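You operate a simulated robot arm through the tools that you are given. There is no shell and no other tool. Be economical: measure what you need, move in short steps, check, and stop when the job is done.

Carry out the task below with a simulated two-armed robot. There is one attempt and no reset: what you move stays moved.

Task
Take the yellow cloth from the top of the long steel table and lay it out flat on the top of the steel bench.

Only the result counts: the job must be done as asked and must still hold three seconds after the hand-in. Knocking over, shifting, dropping, spilling or breaking anything else fails it. Flat cloth is picked up by pressing the open fingertips on it (5 to 10 N) and closing them slowly along it; thin cloth reads only 2 to 8 mm in the jaws.

Robot
Two 7-joint arms with two-finger parallel grippers on one trunk, on a base that drives. Base frame: it is fixed to the floor where the robot stands at the start and does not move with it; the origin is under the middle of the robot, x ahead of it, y to its left, z up; the surface under the hand at the start is at about z = 0.86. Units: m, degrees, N and s.
The left shoulder is at the start at [0.124, 0.171, 1.162], the right one opposite. With the tool pointing down near the work surface each hand reaches from about 0.44 to 0.92 m from the robot's upright axis, wherever it stands, measured 20 degrees to its own side. Places, roughly: top of the steel bench [0.7, 1.6, 0.9]. Payload 4.4 kg a hand.
The TCP of each hand is the grasp point between the finger pads, 0.023 m short of the fingertips. In the tool frame z runs along the fingers and y along their closing line. The gripper opens to 0.094 m. The fingers are 0.038 m wide and 0.01 m thick; the gripper's body (0.054 by 0.096 m) begins 0.039 m behind the TCP.
Orientation is that of the tool frame in the base frame, as [roll, pitch, yaw] about the fixed x, y, z axes, in that order (R = Rz(yaw) Ry(pitch) Rx(roll)). With the fingers straight down and closing along the base's y, the tool's x points along the base's -x, its y along +y and its z along -z.

Tools
- The arms move only by the tool move_arm. It takes "left_plan", "right_plan" or both (then of equal length, played together; a hand with none holds still); each is a list of rows, each an object of numbers (a shift or turn left out is 0, a gripper value left out holds the last): "dx", "dy", "dz": the shift along the tool's x, y, z in mm; "wx", "wy", "wz": the turn, a rotation vector about the tool's x, y, z in degrees; "fingers": the finger opening in mm, from 0 to 94. In form: [{"dx": .., "dy": .., "dz": .., "wx": .., "wy": .., "wz": .., "fingers": ..}, ...]. A call has 1 to 8 rows; each row is the pose to reach, as a shift and turn from the pose commanded when the call began, along the tool's axes at that moment. A row lasts 0.2 s, in which the tool goes at most 0.05 m and 8.6 degrees; a call with a longer step from one row to the next is refused whole, and so is a gripper value outside its range. Where a pose cannot be reached the arm comes as near as it can. A force on the tool above 40 N (or 10 N above the force at the start of the call, whichever is more), or a blocked arm, ends the call early, and 0.2 s more pass. Each finger travels about 0.072 m/s and halts on what it meets, pressing with about 22 N; the grip force reading is that of the motor and also rises with nothing between the fingers. The clock runs only during rows and for 0.2 s after the last one: add rows that repeat a pose to give the fingers time. The reply holds the time, the measured pose of the TCP, the force on the tool along the base axes, the opening and the grip force, in the units named above and with some noise, with the torque about the TCP (base axes, N m) and any sound that the robot's microphone picked up.
- Cameras (640 x 400 px; columns grow to the right, rows downward): "scene" is now at [0.2332, 0.0188, 1.2905]; the picture's right is [0.23, -0.97, 0.00], its down [-0.68, -0.16, -0.72] and it looks along [0.70, 0.17, -0.69] (base axes); focal length 248 px, centre (320, 200). "left" rides on the left gripper at [0.086, -0.016, -0.075] in its tool frame; the picture's right is [0.18, 0.98, 0.00], its down [-0.58, 0.11, -0.81] and it looks along [-0.79, 0.15, 0.59] (tool axes); focal length 243 px, centre (320, 200). "right" rides on the right gripper at [0.086, 0.016, -0.074] in its tool frame; the picture's right is [-0.18, 0.98, 0.00], its down [-0.58, -0.11, -0.81] and it looks along [-0.79, -0.15, 0.59] (tool axes); focal length 243 px, centre (320, 200). There is no depth. A picture from a camera that has moved, and an enlarged one, comes with that camera's place and axes in the base frame and with its lens.
- snapshot(camera): a new picture of that camera. The clock stands still meanwhile.
- raise_lower(by): slides the trunk up (or, below 0, down) by that many m; the arms and the scene camera ride with it, the base frame stays. It gives what a move gives, with no picture.
- base_move(legs): drives the robot by 1 to 6 legs, each [ahead, left, turn to the left] in m, m and degrees, along the robot's own axes; the way and the turn of a leg run together, so that a leg with both is an arc; at most 1.5 m and 180 degrees a leg. The arms and the cameras ride along, it lands a little off, and it stops where it bumps. It gives what a move gives.
- pan_tilt(pan, tilt): turns the head with the scene camera to pan (to the left, within 80 degrees either way) and tilt (down, from -29 to 69), counted from straight ahead of the robot. It gives what a move gives.
- inspect(camera, box): a new picture of the part [left, top, right, bottom] of that camera's present view, enlarged. The clock stands still meanwhile.
- job_done(): hands the job in; it is judged then, once.

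Go step by step. Nothing tells you exact positions but the pictures and the camera data: compare them with the known pose of the tool, close in by small moves and look again before you grip or let go. The budget is 120 turns and 108 pictures, counting those below and the enlarged ones. Unless the task says otherwise, let go and move clear before handing in, and close with one line.

The tools are called after "Call:" by a JSON object that holds its "method" and its "body". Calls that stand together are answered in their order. move_arm: Moves the arms, as the interface text tells. Its arguments: {"type":"object","properties":{"left_plan":{"type":"array"},"right_plan":{"type":"array"}},"required":[]} The other tools are called the same way: raise_lower (by) slides the trunk up or down; base_move (legs) drives the base; pan_tilt (pan, tilt) turns the head that bears the scene camera; snapshot (camera) takes a picture; inspect (camera, box) takes an enlarged picture of a part of a camera's view; job_done () hands the job in.

At the start:

```text
clock: 0.0
left_position: [0.4308, 0.3171, 1.0681]
left_ee_rot: [180.0, -0.1, 179.9]
left_ft_force: [0.3, 0.0, -0.4]
left_moment: [-0.04, 0.03, -0.02]
left_width: 0.0939
left_grip_force: 0.0
right_position: [0.4828, -0.0857, 0.9982]
right_ee_rot: [180.0, 0.0, 180.0]
right_ft_force: [-0.4, -0.6, 0.5]
right_moment: [-0.01, 0.02, 0.0]
right_width: 0.094
right_grip_force: 0.1
trunk travel left (down, up): [-0.175, 0.213]
robot x, y, heading: [0.0034, -0.0039, -0.2]
head pan, tilt: [13.6, 44.0]
```

scene: 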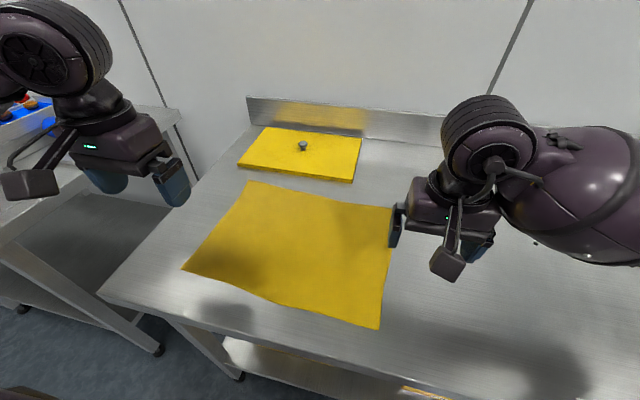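
right: 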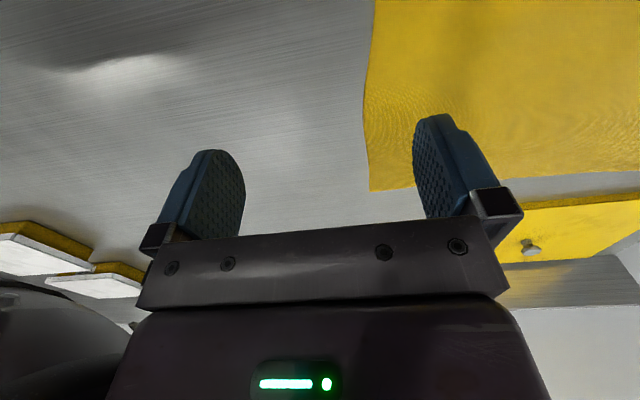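
left: 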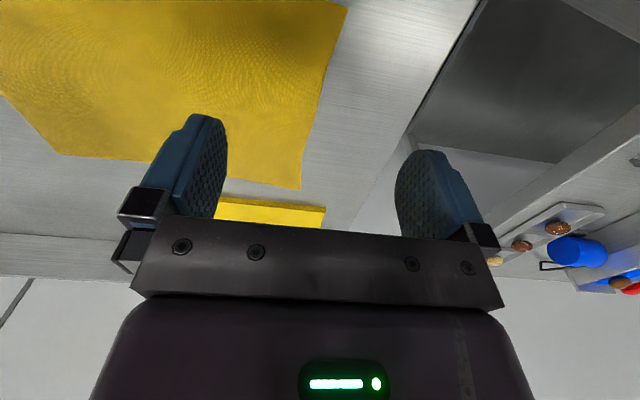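

The yellow cloth lies flat at about x 0.40–0.69, y -0.04–0.33, with a yellow board with a knob behind it. I'll look left at the bench before planning.

Call:
{"method": "pan_tilt", "body": {"pan": 70, "tilt": 30}}

Call:
{"method": "snapshot", "body": {"camera": "scene"}}

```text
clock: 1.3
left_position: [0.4299, 0.3177, 1.0674]
left_ee_rot: [179.9, 0.0, 179.8]
left_ft_force: [0.0, 0.1, -0.6]
left_moment: [0.0, -0.05, 0.03]
left_width: 0.0941
left_grip_force: 0.0
right_position: [0.4838, -0.087, 0.9983]
right_ee_rot: [-179.9, 0.0, -179.9]
right_ft_force: [-0.3, 0.4, -0.1]
right_moment: [0.02, -0.03, -0.02]
right_width: 0.0938
right_grip_force: 0.0
trunk travel left (down, up): [-0.175, 0.213]
robot x, y, heading: [0.0017, -0.0031, -0.0]
head pan, tilt: [70.0, 30.0]
```

```text
104 pictures are left
camera scene: at [0.1844, 0.0845, 1.3117], right [0.94, -0.34, 0.0], down [-0.17, -0.47, -0.87], along [0.3, 0.81, -0.5], focal length 248 px, centre (320, 200)
```

scene: 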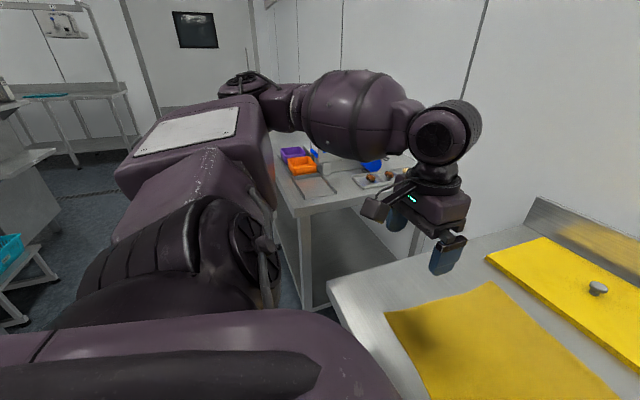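

The bench is hidden behind the left arm. I'll back off a bit and drive left to see how much free space it has.

Call:
{"method": "base_move", "body": {"legs": [[-0.3, 0, 0], [0, 0.8, 0]]}}

Call:
{"method": "pan_tilt", "body": {"pan": 30, "tilt": 35}}

Call:
{"method": "snapshot", "body": {"camera": "scene"}}

```text
clock: 10.4
left_position: [0.115, 1.1273, 1.0686]
left_ee_rot: [-180.0, 0.0, -179.1]
left_ft_force: [-0.1, 0.5, -0.9]
left_moment: [0.01, 0.0, 0.01]
left_width: 0.094
left_grip_force: 0.0
right_position: [0.1759, 0.7237, 0.9981]
right_ee_rot: [-180.0, 0.0, -179.2]
right_ft_force: [0.4, 0.5, -0.6]
right_moment: [0.01, -0.02, -0.01]
right_width: 0.0938
right_grip_force: 0.2
trunk travel left (down, up): [-0.175, 0.213]
robot x, y, heading: [-0.3046, 0.805, 0.7]
head pan, tilt: [70.0, 30.0]
```

```text
clock: 11.4
left_position: [0.1146, 1.1276, 1.0684]
left_ee_rot: [-180.0, 0.0, -179.2]
left_ft_force: [0.2, -0.2, -0.7]
left_moment: [-0.02, 0.01, 0.0]
left_width: 0.0941
left_grip_force: 0.0
right_position: [0.1762, 0.7242, 0.9976]
right_ee_rot: [-180.0, 0.0, -179.0]
right_ft_force: [-0.5, -0.3, 0.0]
right_moment: [-0.02, 0.02, 0.01]
right_width: 0.094
right_grip_force: 0.0
trunk travel left (down, up): [-0.175, 0.213]
robot x, y, heading: [-0.3131, 0.8044, 1.0]
head pan, tilt: [30.0, 35.0]
```

```text
103 pictures are left
camera scene: at [-0.0801, 0.8502, 1.304], right [0.51, -0.86, 0.0], down [-0.49, -0.29, -0.82], along [0.7, 0.42, -0.57], focal length 248 px, centre (320, 200)
```

scene: 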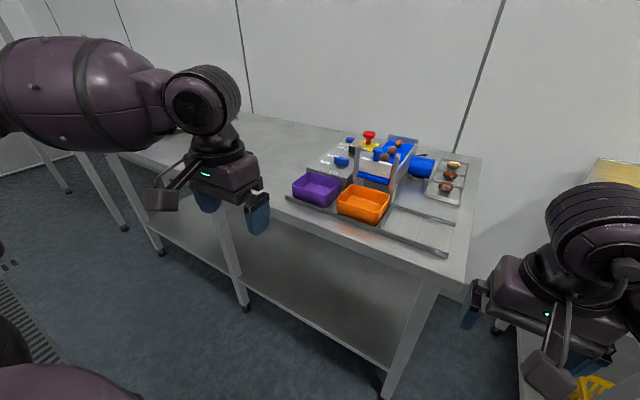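

The bench runs along y with x about 0.36–0.95. Its right part holds objects (y < 1.35) and its left part is free. I'll go back to the table, centred on the cloth, to pick up its near-edge corners.

Call:
{"method": "base_move", "body": {"legs": [[0, 0, -1.0], [0, -0.657, 0], [0.19, 0, 0]]}}

Call:
{"method": "pan_tilt", "body": {"pan": 0, "tilt": 50}}

Call:
{"method": "snapshot", "body": {"camera": "scene"}}

```text
clock: 19.1
left_position: [0.3081, 0.4512, 1.0668]
left_ee_rot: [179.9, 0.0, 179.0]
left_ft_force: [-0.3, 0.1, -0.1]
left_moment: [-0.03, 0.0, 0.01]
left_width: 0.0943
left_grip_force: 0.1
right_position: [0.3539, 0.0475, 0.9975]
right_ee_rot: [180.0, 0.0, 178.9]
right_ft_force: [0.5, -0.5, -0.2]
right_moment: [-0.02, -0.01, 0.03]
right_width: 0.0941
right_grip_force: 0.0
trunk travel left (down, up): [-0.175, 0.213]
robot x, y, heading: [-0.1253, 0.1395, -1.2]
head pan, tilt: [30.0, 35.0]
```

```text
clock: 20.1
left_position: [0.3086, 0.4503, 1.0672]
left_ee_rot: [180.0, 0.0, 178.9]
left_ft_force: [0.1, 0.3, 0.2]
left_moment: [-0.03, 0.0, 0.02]
left_width: 0.094
left_grip_force: 0.0
right_position: [0.3535, 0.0465, 0.9982]
right_ee_rot: [-179.9, 0.0, 178.9]
right_ft_force: [-0.5, -0.5, 0.1]
right_moment: [0.01, 0.03, 0.01]
right_width: 0.094
right_grip_force: 0.1
trunk travel left (down, up): [-0.175, 0.213]
robot x, y, heading: [-0.1278, 0.1458, -1.1]
head pan, tilt: [0.0, 50.0]
```

```text
102 pictures are left
camera scene: at [0.1033, 0.1372, 1.2822], right [-0.02, -1.0, 0.0], down [-0.77, 0.01, -0.64], along [0.64, -0.01, -0.77], focal length 248 px, centre (320, 200)
```

scene: 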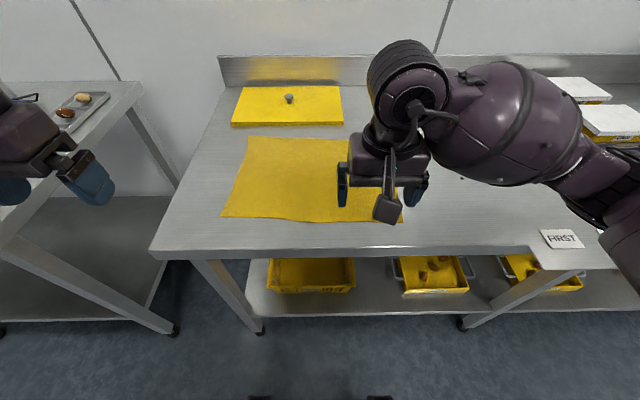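

There's a card reading "FIRST" at the right; I'll take a closer look at it and at the near cloth edge.

Call:
{"method": "inspect", "body": {"camera": "scene", "box": [480, 60, 640, 300]}}

Call:
{"method": "inspect", "body": {"camera": "scene", "box": [200, 70, 440, 240]}}

```text
1.67 times, centred on (560, 180) of scene
camera zoom: at [0.1033, 0.1372, 1.2822], right [-0.02, -1.0, 0.0], down [-0.77, 0.01, -0.64], along [0.64, -0.01, -0.77], focal length 414 px, centre (-80, 233)
```

zoom: 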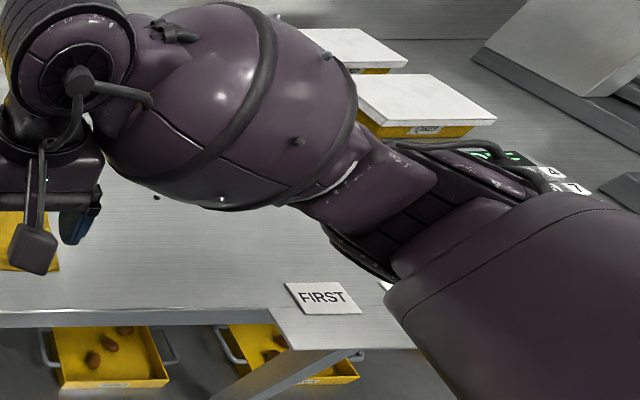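

```text
2.35 times, centred on (320, 155) of scene
camera zoom: at [0.1033, 0.1372, 1.2822], right [-0.02, -1.0, 0.0], down [-0.77, 0.01, -0.64], along [0.64, -0.01, -0.77], focal length 584 px, centre (320, 306)
```

zoom: 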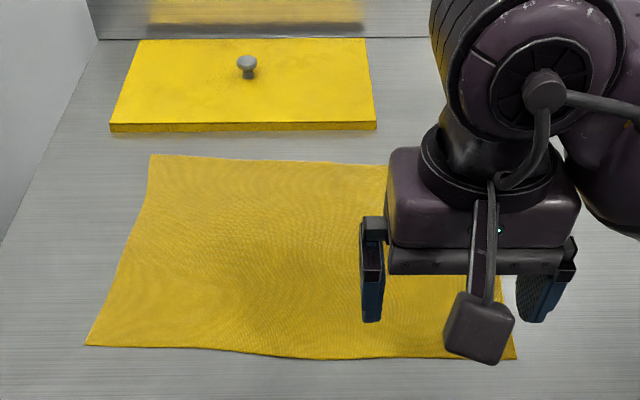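

The near corners are at about (0.412, 0.340) and (0.391, -0.039). I'll bring both hands above them with half-closed fingers and then look.

Call:
{"method": "move_arm", "body": {"left_plan": [{"dx": -20, "dy": -25, "dz": 20, "fingers": 45}, {"dx": -40, "dy": -50, "dz": 45}, {"dx": -60, "dy": -75, "dz": 72}, {"dx": -80, "dy": -100, "dz": 100}, {"dx": -100, "dy": -125, "dz": 128}, {"dx": -119, "dy": -148, "dz": 150}, {"dx": -119, "dy": -148, "dz": 155}], "right_plan": [{"dx": -10, "dy": -8, "dz": 12, "fingers": 45}, {"dx": -20, "dy": -16, "dz": 25}, {"dx": -30, "dy": -24, "dz": 40}, {"dx": -40, "dy": -32, "dz": 55}, {"dx": -50, "dy": -40, "dz": 70}, {"dx": -59, "dy": -45, "dz": 85}, {"dx": -59, "dy": -45, "dz": 88}]}}

Call:
{"method": "snapshot", "body": {"camera": "scene"}}

Call:
{"method": "snapshot", "body": {"camera": "left"}}

Call:
{"method": "snapshot", "body": {"camera": "right"}}

```text
clock: 21.7
left_position: [0.4216, 0.302, 0.9125]
left_ee_rot: [-180.0, 0.0, 179.0]
left_ft_force: [-0.5, 0.6, 0.3]
left_moment: [-0.03, 0.0, -0.01]
left_width: 0.045
left_grip_force: 0.1
right_position: [0.4115, 0.0016, 0.9106]
right_ee_rot: [180.0, 0.0, 179.1]
right_ft_force: [-0.5, 0.2, -0.7]
right_moment: [-0.03, -0.01, -0.01]
right_width: 0.0449
right_grip_force: 0.0
trunk travel left (down, up): [-0.175, 0.213]
robot x, y, heading: [-0.1282, 0.1389, -1.4]
head pan, tilt: [0.0, 50.0]
```

```text
99 pictures are left
camera scene: at [0.1029, 0.1374, 1.2824], right [-0.02, -1.0, 0.0], down [-0.77, 0.01, -0.64], along [0.64, -0.01, -0.77], focal length 248 px, centre (320, 200)
```

scene: 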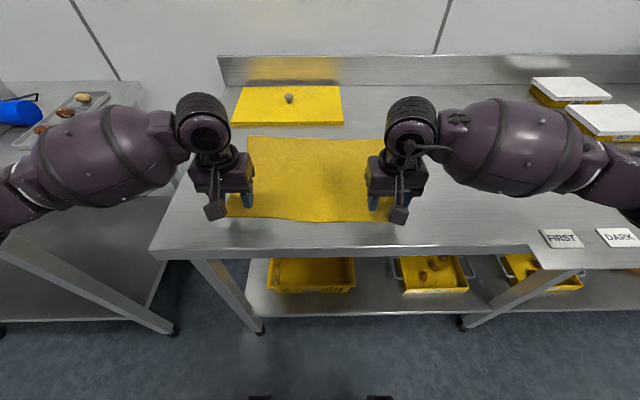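

```text
98 pictures are left
camera left: at [0.3355, 0.2863, 0.9874], right [-0.17, 0.99, 0.0], down [0.58, 0.1, 0.81], along [0.8, 0.13, -0.59], focal length 243 px, centre (320, 200)
```

left: 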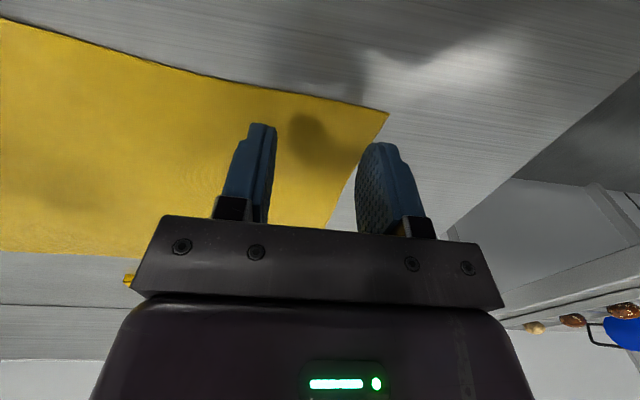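

```text
97 pictures are left
camera right: at [0.3257, 0.019, 0.9852], right [0.2, 0.98, 0.0], down [0.58, -0.12, 0.81], along [0.79, -0.16, -0.59], focal length 243 px, centre (320, 200)
```

right: 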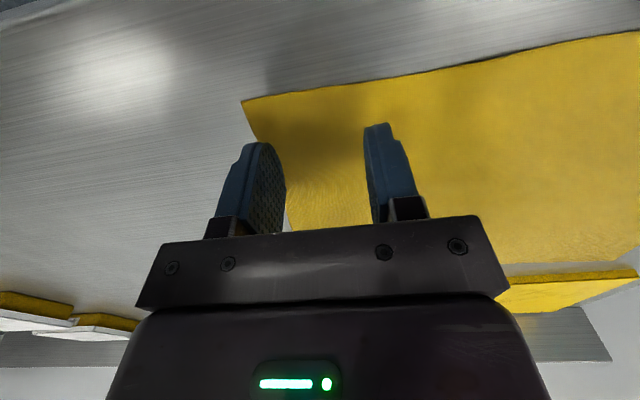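

The corners are confirmed. I'll shift the hands slightly inward and lower them close to the cloth.

Call:
{"method": "move_arm", "body": {"left_plan": [{"dx": -7, "dy": -10, "dz": 5}, {"dx": -7, "dy": -10, "dz": 15}, {"dx": -7, "dy": -10, "dz": 22}, {"dx": -7, "dy": -10, "dz": 26}, {"dx": -7, "dy": -10, "dz": 28}], "right_plan": [{"dx": -2, "dy": 5, "dz": 5}, {"dx": -2, "dy": 5, "dz": 15}, {"dx": -2, "dy": 5, "dz": 22}, {"dx": -2, "dy": 5, "dz": 26}, {"dx": -2, "dy": 5, "dz": 28}]}}

```text
clock: 22.9
left_position: [0.4307, 0.29, 0.8851]
left_ee_rot: [-179.9, 0.0, 179.0]
left_ft_force: [0.2, -0.4, 0.6]
left_moment: [-0.03, -0.02, 0.01]
left_width: 0.0452
left_grip_force: 0.1
right_position: [0.413, 0.0057, 0.8846]
right_ee_rot: [180.0, 0.1, 179.0]
right_ft_force: [0.1, -1.8, 6.5]
right_moment: [-0.07, 0.06, -0.02]
right_width: 0.0449
right_grip_force: 0.0
trunk travel left (down, up): [-0.175, 0.213]
robot x, y, heading: [-0.1266, 0.14, -0.9]
head pan, tilt: [0.0, 50.0]
```

The right hand is pressing at about 6.5 N. The left needs a millimetre or two more.

Call:
{"method": "move_arm", "body": {"left_plan": [{"dz": 1}, {"dz": 1.5}]}}

```text
clock: 23.5
left_position: [0.4322, 0.2918, 0.8853]
left_ee_rot: [-179.9, 0.1, 178.9]
left_ft_force: [-0.9, -0.3, 2.8]
left_moment: [0.03, 0.06, -0.01]
left_width: 0.0448
left_grip_force: 0.0
right_position: [0.4123, 0.0059, 0.8846]
right_ee_rot: [180.0, 0.1, 178.9]
right_ft_force: [1.8, -0.9, 9.9]
right_moment: [-0.05, 0.05, 0.04]
right_width: 0.045
right_grip_force: 0.0
trunk travel left (down, up): [-0.175, 0.213]
robot x, y, heading: [-0.1258, 0.1401, -1.0]
head pan, tilt: [0.0, 50.0]
```

Call:
{"method": "move_arm", "body": {"left_plan": [{"dz": 1}, {"dz": 1, "fingers": 38}, {"dz": 1, "fingers": 31}, {"dz": 1, "fingers": 24}, {"dz": 1, "fingers": 17}, {"dz": 1, "fingers": 10}, {"dz": 1, "fingers": 4}, {"dz": 1, "fingers": 0}], "right_plan": [{"dz": 0}, {"fingers": 38}, {"fingers": 31}, {"fingers": 24}, {"fingers": 17}, {"fingers": 10}, {"fingers": 4}, {"fingers": 0}]}}

Call:
{"method": "snapshot", "body": {"camera": "left"}}

Call:
{"method": "snapshot", "body": {"camera": "right"}}

```text
clock: 25.3
left_position: [0.4308, 0.2904, 0.885]
left_ee_rot: [-179.9, 0.2, 178.9]
left_ft_force: [-0.1, -11.7, 24.8]
left_moment: [-0.24, 0.27, 0.11]
left_width: 0.0043
left_grip_force: 21.4
right_position: [0.4116, 0.0066, 0.8841]
right_ee_rot: [179.9, 0.2, 178.9]
right_ft_force: [1.2, 14.1, 3.9]
right_moment: [0.3, 0.01, 0.02]
right_width: 0.0024
right_grip_force: 22.2
trunk travel left (down, up): [-0.175, 0.213]
robot x, y, heading: [-0.123, 0.1433, -1.3]
head pan, tilt: [0.0, 50.0]
```

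```text
96 pictures are left
camera left: at [0.3428, 0.2754, 0.9584], right [-0.16, 0.99, 0.0], down [0.58, 0.1, 0.81], along [0.8, 0.13, -0.59], focal length 243 px, centre (320, 200)
```

left: 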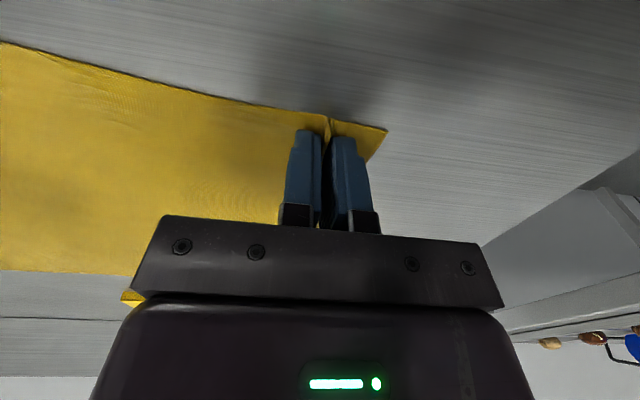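

```text
95 pictures are left
camera right: at [0.3255, 0.0239, 0.9598], right [0.2, 0.98, 0.0], down [0.58, -0.12, 0.81], along [0.79, -0.16, -0.59], focal length 243 px, centre (320, 200)
```

right: 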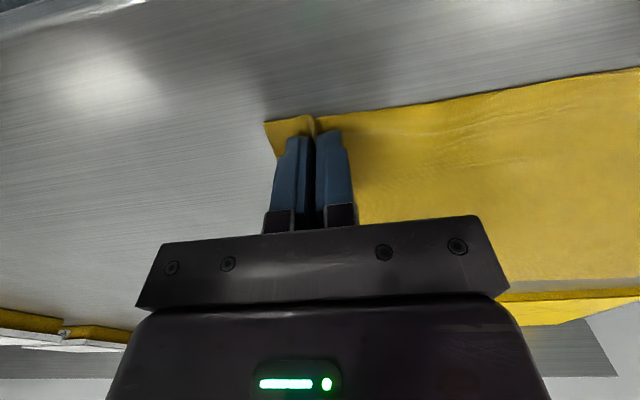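

Both hands have a fold of cloth. I'll lift gently while easing the tension between them.

Call:
{"method": "move_arm", "body": {"left_plan": [{"dz": -3, "dy": -3}, {"dz": -10, "dy": -5}, {"dz": -20, "dy": -5}, {"dz": -32, "dy": -5}, {"dz": -46, "dy": -5}, {"dz": -60, "dy": -5}, {"dz": -75, "dy": -5}, {"dz": -90, "dy": -5}], "right_plan": [{"dz": -3, "dy": 3}, {"dz": -10, "dy": 5}, {"dz": -20, "dy": 5}, {"dz": -32, "dy": 5}, {"dz": -46, "dy": 5}, {"dz": -60, "dy": 5}, {"dz": -75, "dy": 5}, {"dz": -90, "dy": 5}]}}

Call:
{"method": "snapshot", "body": {"camera": "scene"}}

```text
clock: 27.1
left_position: [0.431, 0.2851, 0.9726]
left_ee_rot: [-180.0, -0.1, 179.0]
left_ft_force: [0.1, -2.0, 0.3]
left_moment: [-0.04, 0.01, -0.01]
left_width: 0.0025
left_grip_force: 22.1
right_position: [0.415, 0.0112, 0.9725]
right_ee_rot: [-179.9, 0.0, 178.8]
right_ft_force: [-0.1, 1.9, 0.4]
right_moment: [0.03, 0.0, -0.01]
right_width: 0.0025
right_grip_force: 22.0
trunk travel left (down, up): [-0.175, 0.213]
robot x, y, heading: [-0.128, 0.1413, -1.1]
head pan, tilt: [0.0, 50.0]
```

```text
94 pictures are left
camera scene: at [0.103, 0.1371, 1.2823], right [-0.02, -1.0, 0.0], down [-0.77, 0.01, -0.64], along [0.64, -0.01, -0.77], focal length 248 px, centre (320, 200)
```

scene: 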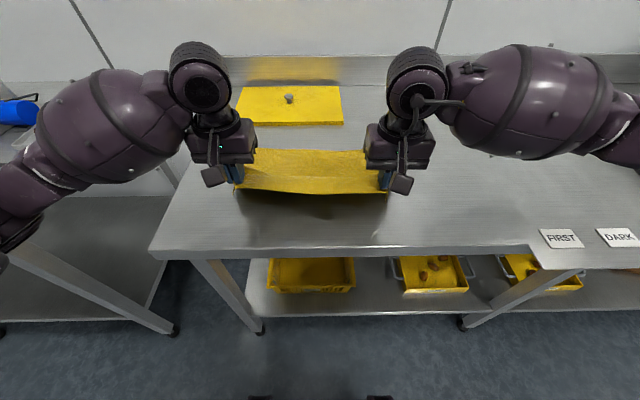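

Cloth held well at both corners. I'll lift further with the arms and trunk so it hangs free.

Call:
{"method": "move_arm", "body": {"left_plan": [{"dz": -20}, {"dz": -40}, {"dz": -60}, {"dz": -80}, {"dz": -100}], "right_plan": [{"dz": -20}, {"dz": -40}, {"dz": -60}, {"dz": -80}, {"dz": -100}]}}

Call:
{"method": "raise_lower", "body": {"by": 0.2}}

Call:
{"method": "snapshot", "body": {"camera": "scene"}}

```text
clock: 28.3
left_position: [0.4304, 0.2881, 1.0743]
left_ee_rot: [179.9, 0.1, 179.0]
left_ft_force: [-0.6, -2.7, -0.2]
left_moment: [-0.07, 0.0, 0.02]
left_width: 0.0024
left_grip_force: 21.8
right_position: [0.4142, 0.0105, 1.0738]
right_ee_rot: [179.9, 0.0, 178.9]
right_ft_force: [-0.6, 2.8, 0.0]
right_moment: [0.06, 0.03, 0.01]
right_width: 0.0024
right_grip_force: 22.7
trunk travel left (down, up): [-0.175, 0.213]
robot x, y, heading: [-0.13, 0.1475, -0.9]
head pan, tilt: [0.0, 50.0]
```

```text
clock: 30.4
left_position: [0.4312, 0.2858, 1.2726]
left_ee_rot: [-179.9, 0.0, 178.9]
left_ft_force: [0.7, -2.8, -0.1]
left_moment: [-0.04, 0.0, 0.02]
left_width: 0.0024
left_grip_force: 22.0
right_position: [0.4157, 0.0109, 1.272]
right_ee_rot: [-180.0, 0.0, 178.9]
right_ft_force: [-0.9, 2.5, 0.0]
right_moment: [0.05, 0.0, 0.03]
right_width: 0.0024
right_grip_force: 22.6
trunk travel left (down, up): [-0.375, 0.013]
robot x, y, heading: [-0.1274, 0.1418, -0.9]
head pan, tilt: [0.0, 50.0]
```

```text
93 pictures are left
camera scene: at [0.0073, 0.1389, 1.4925], right [-0.02, -1.0, 0.0], down [-0.77, 0.01, -0.64], along [0.64, -0.01, -0.77], focal length 248 px, centre (320, 200)
```

scene: 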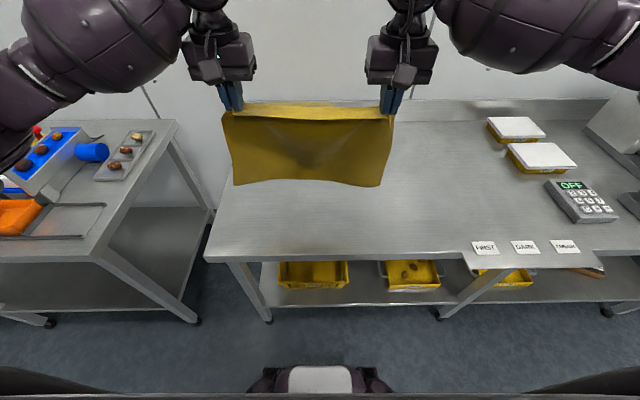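

The cloth hangs spread between the hands. I'll back away and drive left to face the free part of the bench, then look.

Call:
{"method": "base_move", "body": {"legs": [[-0.35, 0, 1.0], [0, 0.85, 0], [0, 0.8, 0]]}}

Call:
{"method": "snapshot", "body": {"camera": "scene"}}

```text
clock: 47.1
left_position: [0.0938, 1.9403, 1.2721]
left_ee_rot: [-179.9, 0.0, 179.3]
left_ft_force: [-0.6, -2.9, -0.1]
left_moment: [-0.07, -0.02, 0.05]
left_width: 0.0025
left_grip_force: 21.6
right_position: [0.0801, 1.6651, 1.2726]
right_ee_rot: [-180.0, -0.1, 179.3]
right_ft_force: [-0.1, 2.5, -0.6]
right_moment: [0.05, -0.02, 0.0]
right_width: 0.0024
right_grip_force: 21.8
trunk travel left (down, up): [-0.375, 0.013]
robot x, y, heading: [-0.4595, 1.7935, -0.8]
head pan, tilt: [0.0, 50.0]
```

```text
92 pictures are left
camera scene: at [-0.3281, 1.7908, 1.4926], right [-0.01, -1.0, 0.0], down [-0.77, 0.01, -0.64], along [0.64, -0.01, -0.77], focal length 248 px, centre (320, 200)
```

scene: 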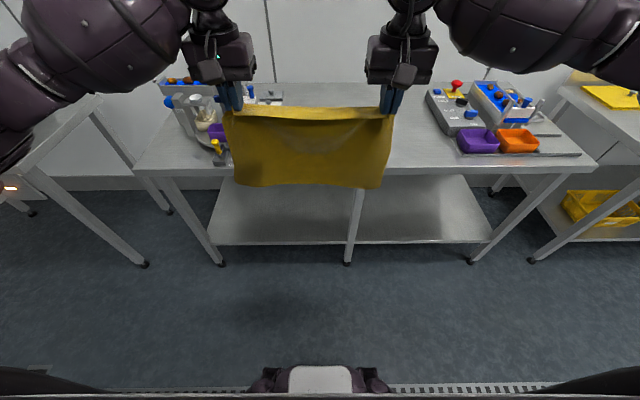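

There are also items at the bench's left end, so the free gap is about y 1.30–1.95. I'll centre on y ≈ 1.62 and look more closely.

Call:
{"method": "base_move", "body": {"legs": [[0, -0.18, 0.8]]}}

Call:
{"method": "inspect", "body": {"camera": "scene", "box": [100, 50, 580, 300]}}

Call:
{"method": "snapshot", "body": {"camera": "left"}}

Call:
{"method": "snapshot", "body": {"camera": "right"}}

```text
clock: 49.3
left_position: [0.0914, 1.7772, 1.2724]
left_ee_rot: [180.0, 0.1, -179.6]
left_ft_force: [0.6, -2.3, 0.3]
left_moment: [-0.01, -0.03, 0.03]
left_width: 0.0026
left_grip_force: 21.9
right_position: [0.0813, 1.4999, 1.2728]
right_ee_rot: [-179.9, 0.0, -179.6]
right_ft_force: [-0.3, 2.9, -0.2]
right_moment: [0.03, 0.02, -0.02]
right_width: 0.0022
right_grip_force: 21.9
trunk travel left (down, up): [-0.375, 0.013]
robot x, y, heading: [-0.4621, 1.6193, 0.3]
head pan, tilt: [0.0, 50.0]
```

```text
1.33 times, centred on (340, 175) of scene
camera zoom: at [-0.3285, 1.6184, 1.4926], right [0.01, -1.0, 0.0], down [-0.77, -0.01, -0.64], along [0.64, 0.01, -0.77], focal length 331 px, centre (293, 233)
```

zoom: 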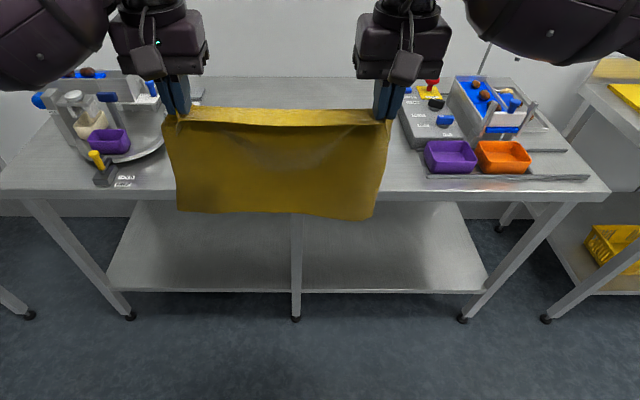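

```text
90 pictures are left
camera left: at [0.0044, 1.759, 1.3469], right [-0.19, 0.98, 0.0], down [0.58, 0.11, 0.81], along [0.79, 0.15, -0.59], focal length 243 px, centre (320, 200)
```

left: 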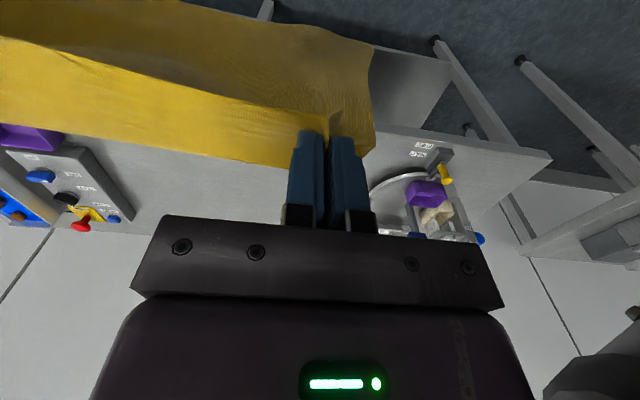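

```text
89 pictures are left
camera right: at [-0.0046, 1.5165, 1.3475], right [0.18, 0.98, 0.0], down [0.58, -0.1, 0.81], along [0.79, -0.14, -0.59], focal length 243 px, centre (320, 200)
```

right: 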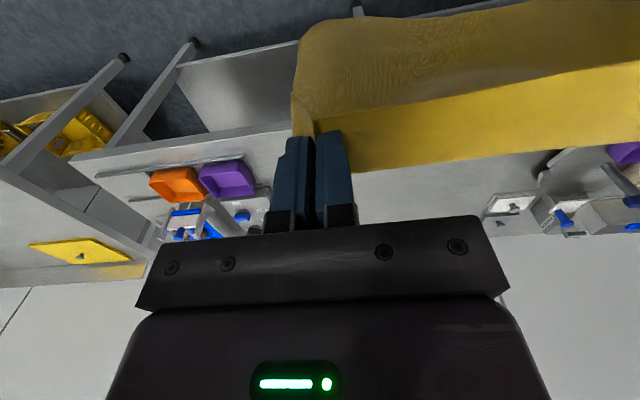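

The free gap is about y 1.29–1.97, x 0.31–0.92, and the cloth is centred on it (y ≈ 1.64). I'll drive ahead so the hands are over the bench.

Call:
{"method": "base_move", "body": {"legs": [[0.4, 0, 0]]}}

Call:
{"method": "snapshot", "body": {"camera": "scene"}}

```text
clock: 51.9
left_position: [0.5054, 1.7866, 1.2725]
left_ee_rot: [179.9, 0.1, -179.1]
left_ft_force: [0.5, -2.1, 0.1]
left_moment: [-0.03, -0.02, 0.06]
left_width: 0.0021
left_grip_force: 22.0
right_position: [0.4964, 1.5112, 1.2722]
right_ee_rot: [179.9, 0.0, -179.1]
right_ft_force: [-0.6, 1.2, -0.7]
right_moment: [0.04, 0.0, -0.01]
right_width: 0.0023
right_grip_force: 22.2
trunk travel left (down, up): [-0.375, 0.013]
robot x, y, heading: [-0.0505, 1.6203, 0.8]
head pan, tilt: [0.0, 50.0]
```

```text
88 pictures are left
camera scene: at [0.0859, 1.6248, 1.4925], right [0.02, -1.0, 0.0], down [-0.77, -0.01, -0.64], along [0.64, 0.01, -0.77], focal length 248 px, centre (320, 200)
```

scene: 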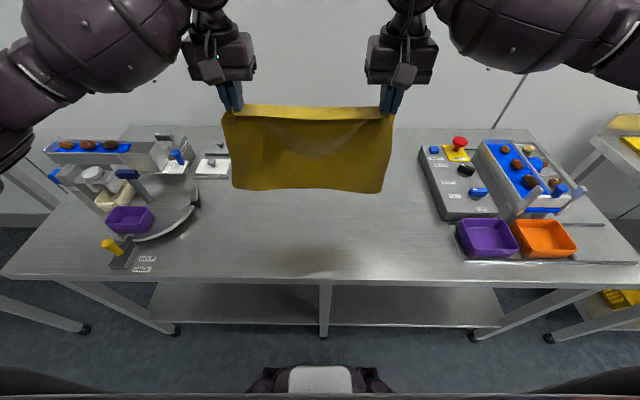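

The area between the fixtures is clear and the cloth is centred in it. I'll move both hands forward so the hanging edge comes to the far side of the landing spot.

Call:
{"method": "move_arm", "body": {"left_plan": [{"dx": -20}, {"dx": -50}, {"dx": -85}, {"dx": -120}, {"dx": -155}, {"dx": -190}, {"dx": -215}, {"dx": -230}], "right_plan": [{"dx": -20}, {"dx": -50}, {"dx": -85}, {"dx": -120}, {"dx": -155}, {"dx": -190}, {"dx": -220}, {"dx": -239}]}}

Call:
{"method": "snapshot", "body": {"camera": "scene"}}

```text
clock: 53.7
left_position: [0.7325, 1.7914, 1.2736]
left_ee_rot: [180.0, 0.0, -179.1]
left_ft_force: [-0.5, -3.0, -0.7]
left_moment: [-0.11, 0.0, 0.04]
left_width: 0.0026
left_grip_force: 22.2
right_position: [0.7328, 1.5147, 1.2711]
right_ee_rot: [179.9, 0.0, -178.9]
right_ft_force: [-0.7, 3.6, -0.1]
right_moment: [0.08, -0.01, 0.0]
right_width: 0.0025
right_grip_force: 22.0
trunk travel left (down, up): [-0.375, 0.013]
robot x, y, heading: [-0.0468, 1.6236, 0.7]
head pan, tilt: [0.0, 50.0]
```

```text
87 pictures are left
camera scene: at [0.0852, 1.6253, 1.4926], right [0.02, -1.0, 0.0], down [-0.77, -0.01, -0.64], along [0.64, 0.01, -0.77], focal length 248 px, centre (320, 200)
```

scene: 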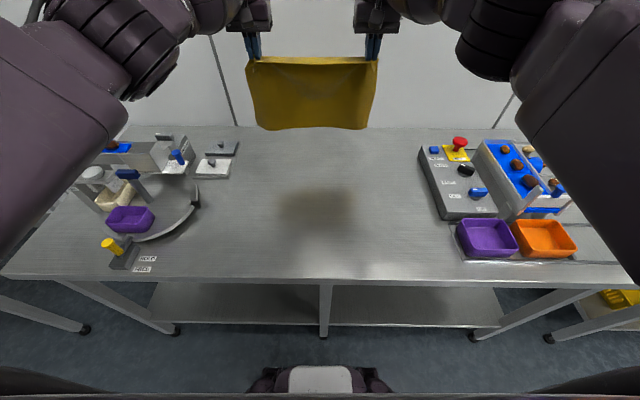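

The hanging edge is at about z 1.04. I'll lower until it is just about to touch the bench.

Call:
{"method": "move_arm", "body": {"left_plan": [{"dz": 20}, {"dz": 40}, {"dz": 60}, {"dz": 80}, {"dz": 100}, {"dz": 115}], "right_plan": [{"dz": 20}, {"dz": 40}, {"dz": 60}, {"dz": 80}, {"dz": 100}, {"dz": 114}]}}

Call:
{"method": "snapshot", "body": {"camera": "scene"}}

```text
clock: 55.1
left_position: [0.734, 1.7913, 1.1573]
left_ee_rot: [-180.0, -0.1, -179.1]
left_ft_force: [0.3, -4.6, 0.5]
left_moment: [-0.1, -0.03, 0.04]
left_width: 0.0024
left_grip_force: 21.8
right_position: [0.7334, 1.5128, 1.1558]
right_ee_rot: [179.9, 0.1, -179.0]
right_ft_force: [-0.6, 5.2, -1.1]
right_moment: [0.13, 0.0, -0.03]
right_width: 0.002
right_grip_force: 21.8
right hand out of reach, approached as far as the arm can: row 6
trunk travel left (down, up): [-0.375, 0.013]
robot x, y, heading: [-0.0485, 1.6254, 1.1]
head pan, tilt: [0.0, 50.0]
```

```text
86 pictures are left
camera scene: at [0.0856, 1.624, 1.4926], right [0.02, -1.0, 0.0], down [-0.77, -0.01, -0.64], along [0.64, 0.01, -0.77], focal length 248 px, centre (320, 200)
```

scene: 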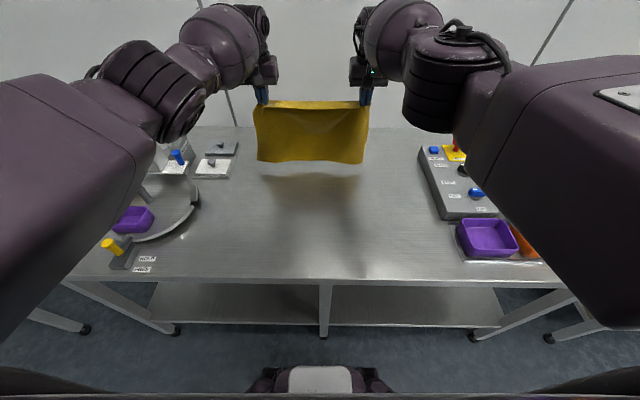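

The edge is nearly touching; the right arm is at its limit, so I'll use the trunk for the last bit and then draw back while lowering in an arc.

Call:
{"method": "raise_lower", "body": {"by": -0.03}}

Call:
{"method": "move_arm", "body": {"left_plan": [{"dx": 15, "dz": 6}, {"dx": 30, "dz": 12}, {"dx": 45, "dz": 20}, {"dx": 60, "dz": 30}, {"dx": 75, "dz": 38}, {"dx": 90, "dz": 48}, {"dx": 105, "dz": 58}], "right_plan": [{"dx": 15, "dz": 6}, {"dx": 30, "dz": 12}, {"dx": 45, "dz": 20}, {"dx": 60, "dz": 30}, {"dx": 75, "dz": 38}, {"dx": 90, "dz": 48}, {"dx": 105, "dz": 58}]}}

Call:
{"method": "snapshot", "body": {"camera": "scene"}}

```text
clock: 55.8
left_position: [0.7334, 1.7904, 1.1289]
left_ee_rot: [-180.0, 0.1, -179.2]
left_ft_force: [0.1, -2.5, -0.1]
left_moment: [-0.06, -0.05, 0.05]
left_width: 0.0023
left_grip_force: 22.0
right_position: [0.7324, 1.5151, 1.1296]
right_ee_rot: [180.0, 0.0, -179.1]
right_ft_force: [0.4, 2.6, 1.2]
right_moment: [-0.02, -0.01, -0.01]
right_width: 0.0023
right_grip_force: 21.7
trunk travel left (down, up): [-0.345, 0.043]
robot x, y, heading: [-0.0489, 1.6191, 0.7]
head pan, tilt: [0.0, 50.0]
```

```text
clock: 57.4
left_position: [0.6295, 1.7879, 1.069]
left_ee_rot: [180.0, 0.0, -179.2]
left_ft_force: [-0.7, 0.0, 0.5]
left_moment: [0.01, 0.03, 0.01]
left_width: 0.0024
left_grip_force: 21.9
right_position: [0.6294, 1.5147, 1.0695]
right_ee_rot: [-180.0, -0.1, -179.2]
right_ft_force: [0.1, 0.5, 0.4]
right_moment: [0.02, 0.01, 0.03]
right_width: 0.001
right_grip_force: 22.1
trunk travel left (down, up): [-0.345, 0.043]
robot x, y, heading: [-0.0472, 1.6252, 0.9]
head pan, tilt: [0.0, 50.0]
```

```text
85 pictures are left
camera scene: at [0.0849, 1.6247, 1.463], right [0.02, -1.0, 0.0], down [-0.77, -0.01, -0.64], along [0.64, 0.01, -0.77], focal length 248 px, centre (320, 200)
```

scene: 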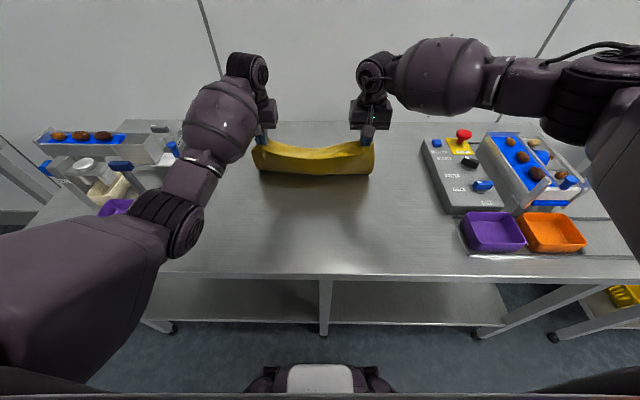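

The right gripper reading dropped to 1 mm and the cloth sags; I'll check the grip closely.

Call:
{"method": "inspect", "body": {"camera": "scene", "box": [220, 100, 420, 220]}}

Call:
{"method": "snapshot", "body": {"camera": "right"}}

Call:
{"method": "snapshot", "body": {"camera": "left"}}

```text
3.20 times, centred on (320, 160) of scene
camera zoom: at [0.0849, 1.6247, 1.463], right [0.02, -1.0, 0.0], down [-0.77, -0.01, -0.64], along [0.64, 0.01, -0.77], focal length 794 px, centre (320, 328)
```

zoom: 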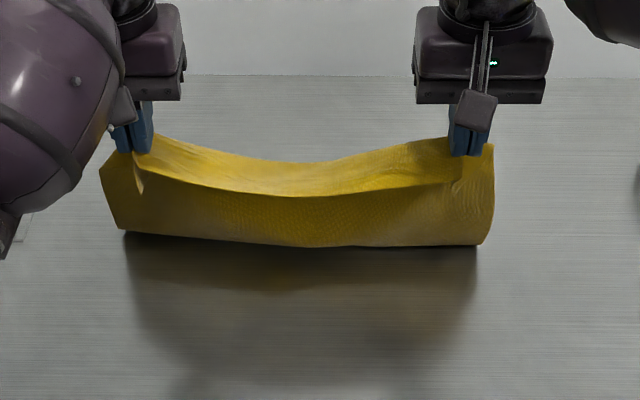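

```text
83 pictures are left
camera right: at [0.5425, 1.5287, 1.1455], right [0.17, 0.99, 0.0], down [0.58, -0.1, 0.81], along [0.79, -0.14, -0.59], focal length 243 px, centre (320, 200)
```

right: 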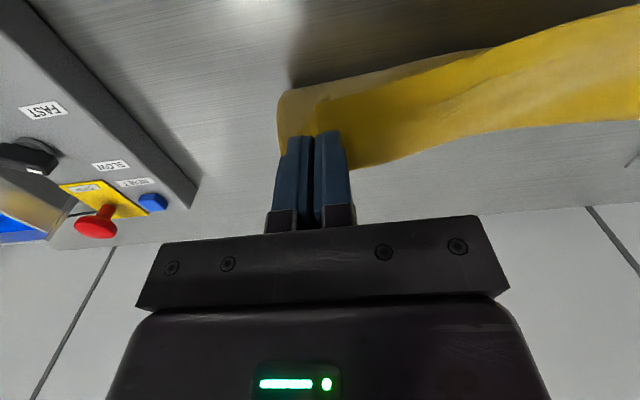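

```text
82 pictures are left
camera left: at [0.5429, 1.7697, 1.144], right [-0.2, 0.98, 0.0], down [0.58, 0.12, 0.81], along [0.79, 0.16, -0.59], focal length 243 px, centre (320, 200)
```

left: 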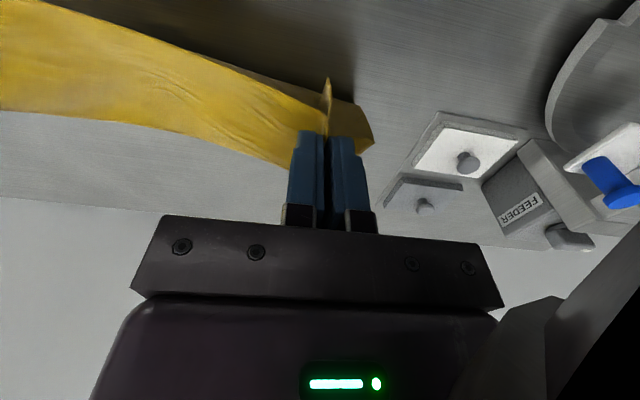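

The cloth is still held at both corners and its far part already rests on the bench. I'll continue drawing back and down.

Call:
{"method": "move_arm", "body": {"left_plan": [{"dx": 18, "dz": 10}, {"dx": 36, "dz": 23}, {"dx": 54, "dz": 38}, {"dx": 72, "dz": 55}, {"dx": 88, "dz": 74}, {"dx": 102, "dz": 94}, {"dx": 114, "dz": 114}], "right_plan": [{"dx": 18, "dz": 10}, {"dx": 36, "dz": 23}, {"dx": 54, "dz": 38}, {"dx": 72, "dz": 55}, {"dx": 88, "dz": 74}, {"dx": 102, "dz": 94}, {"dx": 114, "dz": 114}]}}

Call:
{"method": "snapshot", "body": {"camera": "scene"}}

Call:
{"method": "snapshot", "body": {"camera": "right"}}

```text
clock: 59.0
left_position: [0.513, 1.7858, 0.9545]
left_ee_rot: [-179.9, 0.0, -179.2]
left_ft_force: [0.6, -0.4, -0.4]
left_moment: [-0.03, 0.0, 0.02]
left_width: 0.0024
left_grip_force: 21.7
right_position: [0.5134, 1.5097, 0.9548]
right_ee_rot: [-180.0, -0.1, -179.1]
right_ft_force: [0.3, -1.2, -0.4]
right_moment: [0.01, -0.03, 0.01]
right_width: 0.0012
right_grip_force: 21.6
trunk travel left (down, up): [-0.345, 0.043]
robot x, y, heading: [-0.0504, 1.6251, 0.8]
head pan, tilt: [0.0, 50.0]
```

```text
81 pictures are left
camera scene: at [0.0848, 1.6249, 1.463], right [0.02, -1.0, 0.0], down [-0.77, -0.01, -0.64], along [0.64, 0.01, -0.77], focal length 248 px, centre (320, 200)
```

scene: 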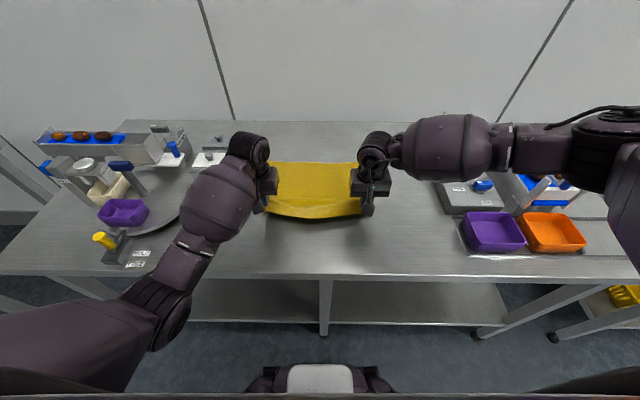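

```text
80 pictures are left
camera right: at [0.4263, 1.5249, 1.0302], right [0.17, 0.99, 0.0], down [0.58, -0.1, 0.81], along [0.79, -0.14, -0.59], focal length 243 px, centre (320, 200)
```

right: 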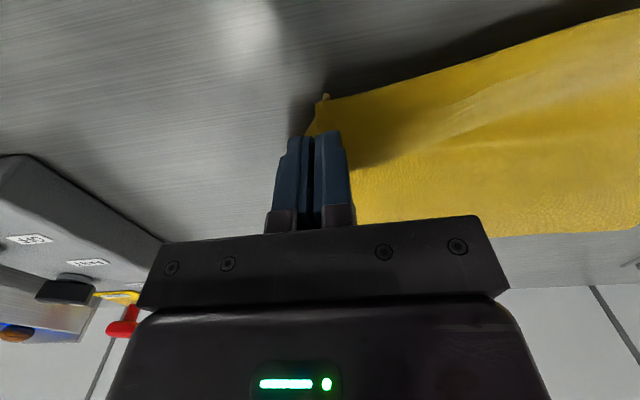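

The cloth is mostly laid out, with its far edge at x ≈ 0.715. I'll draw back the last few centimetres and lower the near edge.

Call:
{"method": "move_arm", "body": {"left_plan": [{"dx": 15, "dz": 4}, {"dx": 28, "dz": 10}, {"dx": 38, "dz": 16}, {"dx": 45, "dz": 22}, {"dx": 48, "dz": 25}], "right_plan": [{"dx": 15, "dz": 4}, {"dx": 28, "dz": 10}, {"dx": 38, "dz": 16}, {"dx": 45, "dz": 22}, {"dx": 48, "dz": 25}]}}

Call:
{"method": "snapshot", "body": {"camera": "scene"}}

Call:
{"method": "snapshot", "body": {"camera": "right"}}

Call:
{"method": "snapshot", "body": {"camera": "left"}}

```text
clock: 60.2
left_position: [0.4655, 1.787, 0.9324]
left_ee_rot: [179.9, -0.1, -179.1]
left_ft_force: [0.5, 0.7, -0.7]
left_moment: [0.01, 0.0, 0.0]
left_width: 0.0022
left_grip_force: 21.7
right_position: [0.4648, 1.5101, 0.9302]
right_ee_rot: [-180.0, 0.1, -179.0]
right_ft_force: [-0.3, -0.6, 0.2]
right_moment: [-0.02, 0.02, 0.0]
right_width: 0.0008
right_grip_force: 21.8
trunk travel left (down, up): [-0.345, 0.043]
robot x, y, heading: [-0.0472, 1.6234, 0.7]
head pan, tilt: [0.0, 50.0]
```

```text
79 pictures are left
camera scene: at [0.085, 1.6248, 1.463], right [0.02, -1.0, 0.0], down [-0.77, -0.01, -0.64], along [0.64, 0.01, -0.77], focal length 248 px, centre (320, 200)
```

scene: 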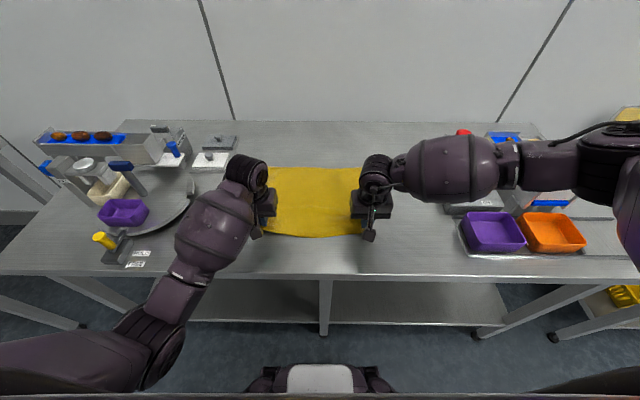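

```text
78 pictures are left
camera right: at [0.3778, 1.5244, 1.0062], right [0.17, 0.99, 0.0], down [0.58, -0.1, 0.81], along [0.79, -0.14, -0.59], focal length 243 px, centre (320, 200)
```

right: 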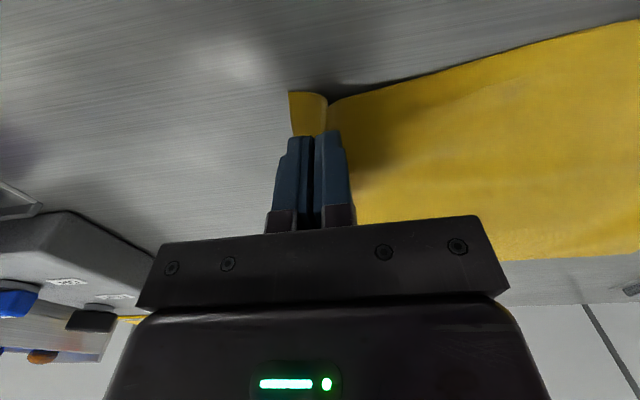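

```text
77 pictures are left
camera left: at [0.3787, 1.7673, 1.0062], right [-0.2, 0.98, 0.0], down [0.58, 0.12, 0.81], along [0.79, 0.16, -0.59], focal length 243 px, centre (320, 200)
```

left: 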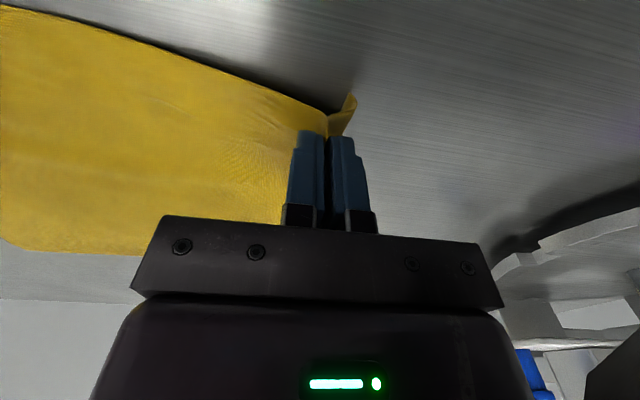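

Nearly down. I'll lower until the tips touch the bench, then open slowly so the fingers spread the folds flat.

Call:
{"method": "move_arm", "body": {"left_plan": [{"dz": 3}, {"dz": 5}, {"dz": 6.5}, {"dz": 8}], "right_plan": [{"dz": 2}, {"dz": 3.5}, {"dz": 5}, {"dz": 6.5}]}}

```text
clock: 61.2
left_position: [0.466, 1.7865, 0.9237]
left_ee_rot: [180.0, -0.1, -179.1]
left_ft_force: [0.6, -0.5, 0.0]
left_moment: [0.02, 0.02, -0.02]
left_width: 0.0026
left_grip_force: 21.7
right_position: [0.4643, 1.5099, 0.927]
right_ee_rot: [-179.9, -0.1, -179.2]
right_ft_force: [0.0, 0.0, 0.0]
right_moment: [0.02, 0.01, 0.01]
right_width: 0.0008
right_grip_force: 22.4
trunk travel left (down, up): [-0.345, 0.043]
robot x, y, heading: [-0.0524, 1.6236, 0.9]
head pan, tilt: [0.0, 50.0]
```

Call:
{"method": "move_arm", "body": {"left_plan": [{"dz": 1.5}, {"dz": 3}, {"dz": 4}], "right_plan": [{"dz": 2}, {"dz": 4}, {"dz": 5.5}]}}

```text
clock: 62.0
left_position: [0.4665, 1.7856, 0.9193]
left_ee_rot: [-179.9, 0.0, -179.1]
left_ft_force: [-0.7, 0.1, -0.2]
left_moment: [-0.02, 0.04, 0.0]
left_width: 0.0023
left_grip_force: 22.0
right_position: [0.4651, 1.5091, 0.9201]
right_ee_rot: [180.0, 0.0, -179.1]
right_ft_force: [-0.1, 0.3, 0.1]
right_moment: [0.04, -0.02, 0.02]
right_width: 0.0009
right_grip_force: 21.9
trunk travel left (down, up): [-0.345, 0.043]
robot x, y, heading: [-0.0455, 1.621, 1.1]
head pan, tilt: [0.0, 50.0]
```

No contact yet; the bench is slightly lower than assumed. Continuing in small steps.

Call:
{"method": "move_arm", "body": {"left_plan": [{"dz": 2}, {"dz": 4}, {"dz": 6}, {"dz": 8}], "right_plan": [{"dz": 2}, {"dz": 4}, {"dz": 6}, {"dz": 8}]}}

Call:
{"method": "snapshot", "body": {"camera": "left"}}

```text
clock: 63.0
left_position: [0.4671, 1.7859, 0.9103]
left_ee_rot: [180.0, 0.0, -179.1]
left_ft_force: [0.3, 0.3, 1.1]
left_moment: [0.02, -0.04, 0.02]
left_width: 0.0024
left_grip_force: 22.0
right_position: [0.4657, 1.5091, 0.9113]
right_ee_rot: [-179.9, -0.1, -179.0]
right_ft_force: [-0.2, -0.4, 1.2]
right_moment: [0.0, 0.0, -0.01]
right_width: 0.0008
right_grip_force: 21.9
trunk travel left (down, up): [-0.345, 0.043]
robot x, y, heading: [-0.0477, 1.6242, 0.9]
head pan, tilt: [0.0, 50.0]
```

```text
76 pictures are left
camera left: at [0.3797, 1.7672, 0.9841], right [-0.2, 0.98, 0.0], down [0.58, 0.12, 0.81], along [0.79, 0.16, -0.59], focal length 243 px, centre (320, 200)
```

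left: 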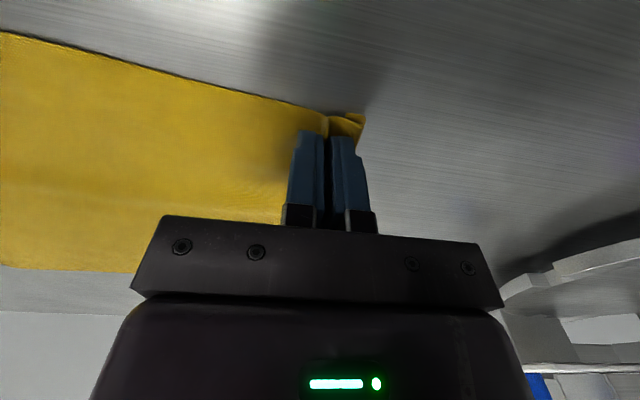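

Call:
{"method": "move_arm", "body": {"left_plan": [{"dz": 1}, {"dz": 2}], "right_plan": [{"dz": 1}, {"dz": 2}]}}

```text
clock: 63.6
left_position: [0.4658, 1.7857, 0.9078]
left_ee_rot: [180.0, 0.0, -179.1]
left_ft_force: [0.3, 1.1, 0.5]
left_moment: [0.03, 0.03, 0.0]
left_width: 0.0022
left_grip_force: 22.1
right_position: [0.4664, 1.5094, 0.9098]
right_ee_rot: [180.0, 0.0, -179.0]
right_ft_force: [-0.1, -0.5, 5.5]
right_moment: [-0.01, -0.09, 0.0]
right_width: 0.0009
right_grip_force: 22.0
trunk travel left (down, up): [-0.345, 0.043]
robot x, y, heading: [-0.0458, 1.622, 1.0]
head pan, tilt: [0.0, 50.0]
```

Call:
{"method": "move_arm", "body": {"left_plan": [{"dz": 1}, {"dz": 1.5}, {"dz": 1.5, "fingers": 8}, {"dz": 1.5, "fingers": 15}, {"dz": 1.5, "fingers": 22}, {"dz": 1.5, "fingers": 30}, {"dz": 1.5, "fingers": 38}, {"dz": 1.5, "fingers": 46}], "right_plan": [{"dz": 0}, {"dz": 0}, {"fingers": 8}, {"fingers": 15}, {"fingers": 22}, {"fingers": 30}, {"fingers": 38}, {"fingers": 46}]}}

Call:
{"method": "snapshot", "body": {"camera": "left"}}

Call:
{"method": "snapshot", "body": {"camera": "right"}}

```text
clock: 65.4
left_position: [0.4675, 1.7874, 0.9067]
left_ee_rot: [-180.0, 0.0, -179.2]
left_ft_force: [-0.3, -0.2, 0.3]
left_moment: [0.01, 0.0, -0.06]
left_width: 0.0458
left_grip_force: 0.1
right_position: [0.4653, 1.5101, 0.9084]
right_ee_rot: [180.0, -0.1, -179.1]
right_ft_force: [0.8, 0.9, -0.1]
right_moment: [0.02, 0.02, -0.02]
right_width: 0.0459
right_grip_force: 0.0
trunk travel left (down, up): [-0.345, 0.043]
robot x, y, heading: [-0.0513, 1.6222, 1.0]
head pan, tilt: [0.0, 50.0]
```

```text
75 pictures are left
camera left: at [0.3799, 1.7677, 0.9808], right [-0.2, 0.98, 0.0], down [0.58, 0.12, 0.81], along [0.79, 0.16, -0.59], focal length 243 px, centre (320, 200)
```

left: 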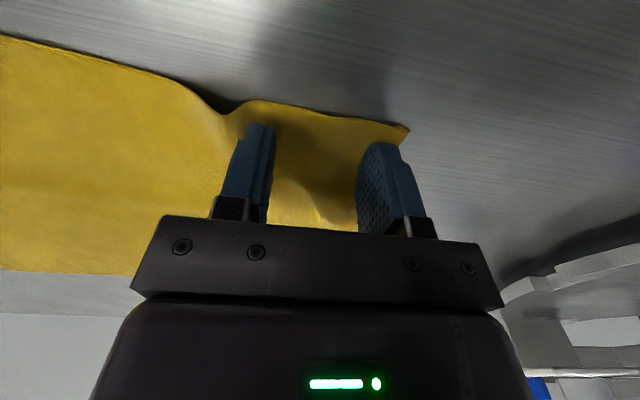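

```text
74 pictures are left
camera right: at [0.379, 1.5246, 0.9845], right [0.17, 0.99, 0.0], down [0.58, -0.1, 0.81], along [0.79, -0.14, -0.59], focal length 243 px, centre (320, 200)
```

right: 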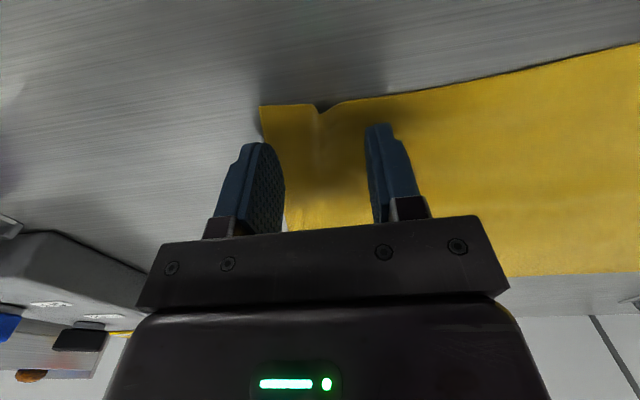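

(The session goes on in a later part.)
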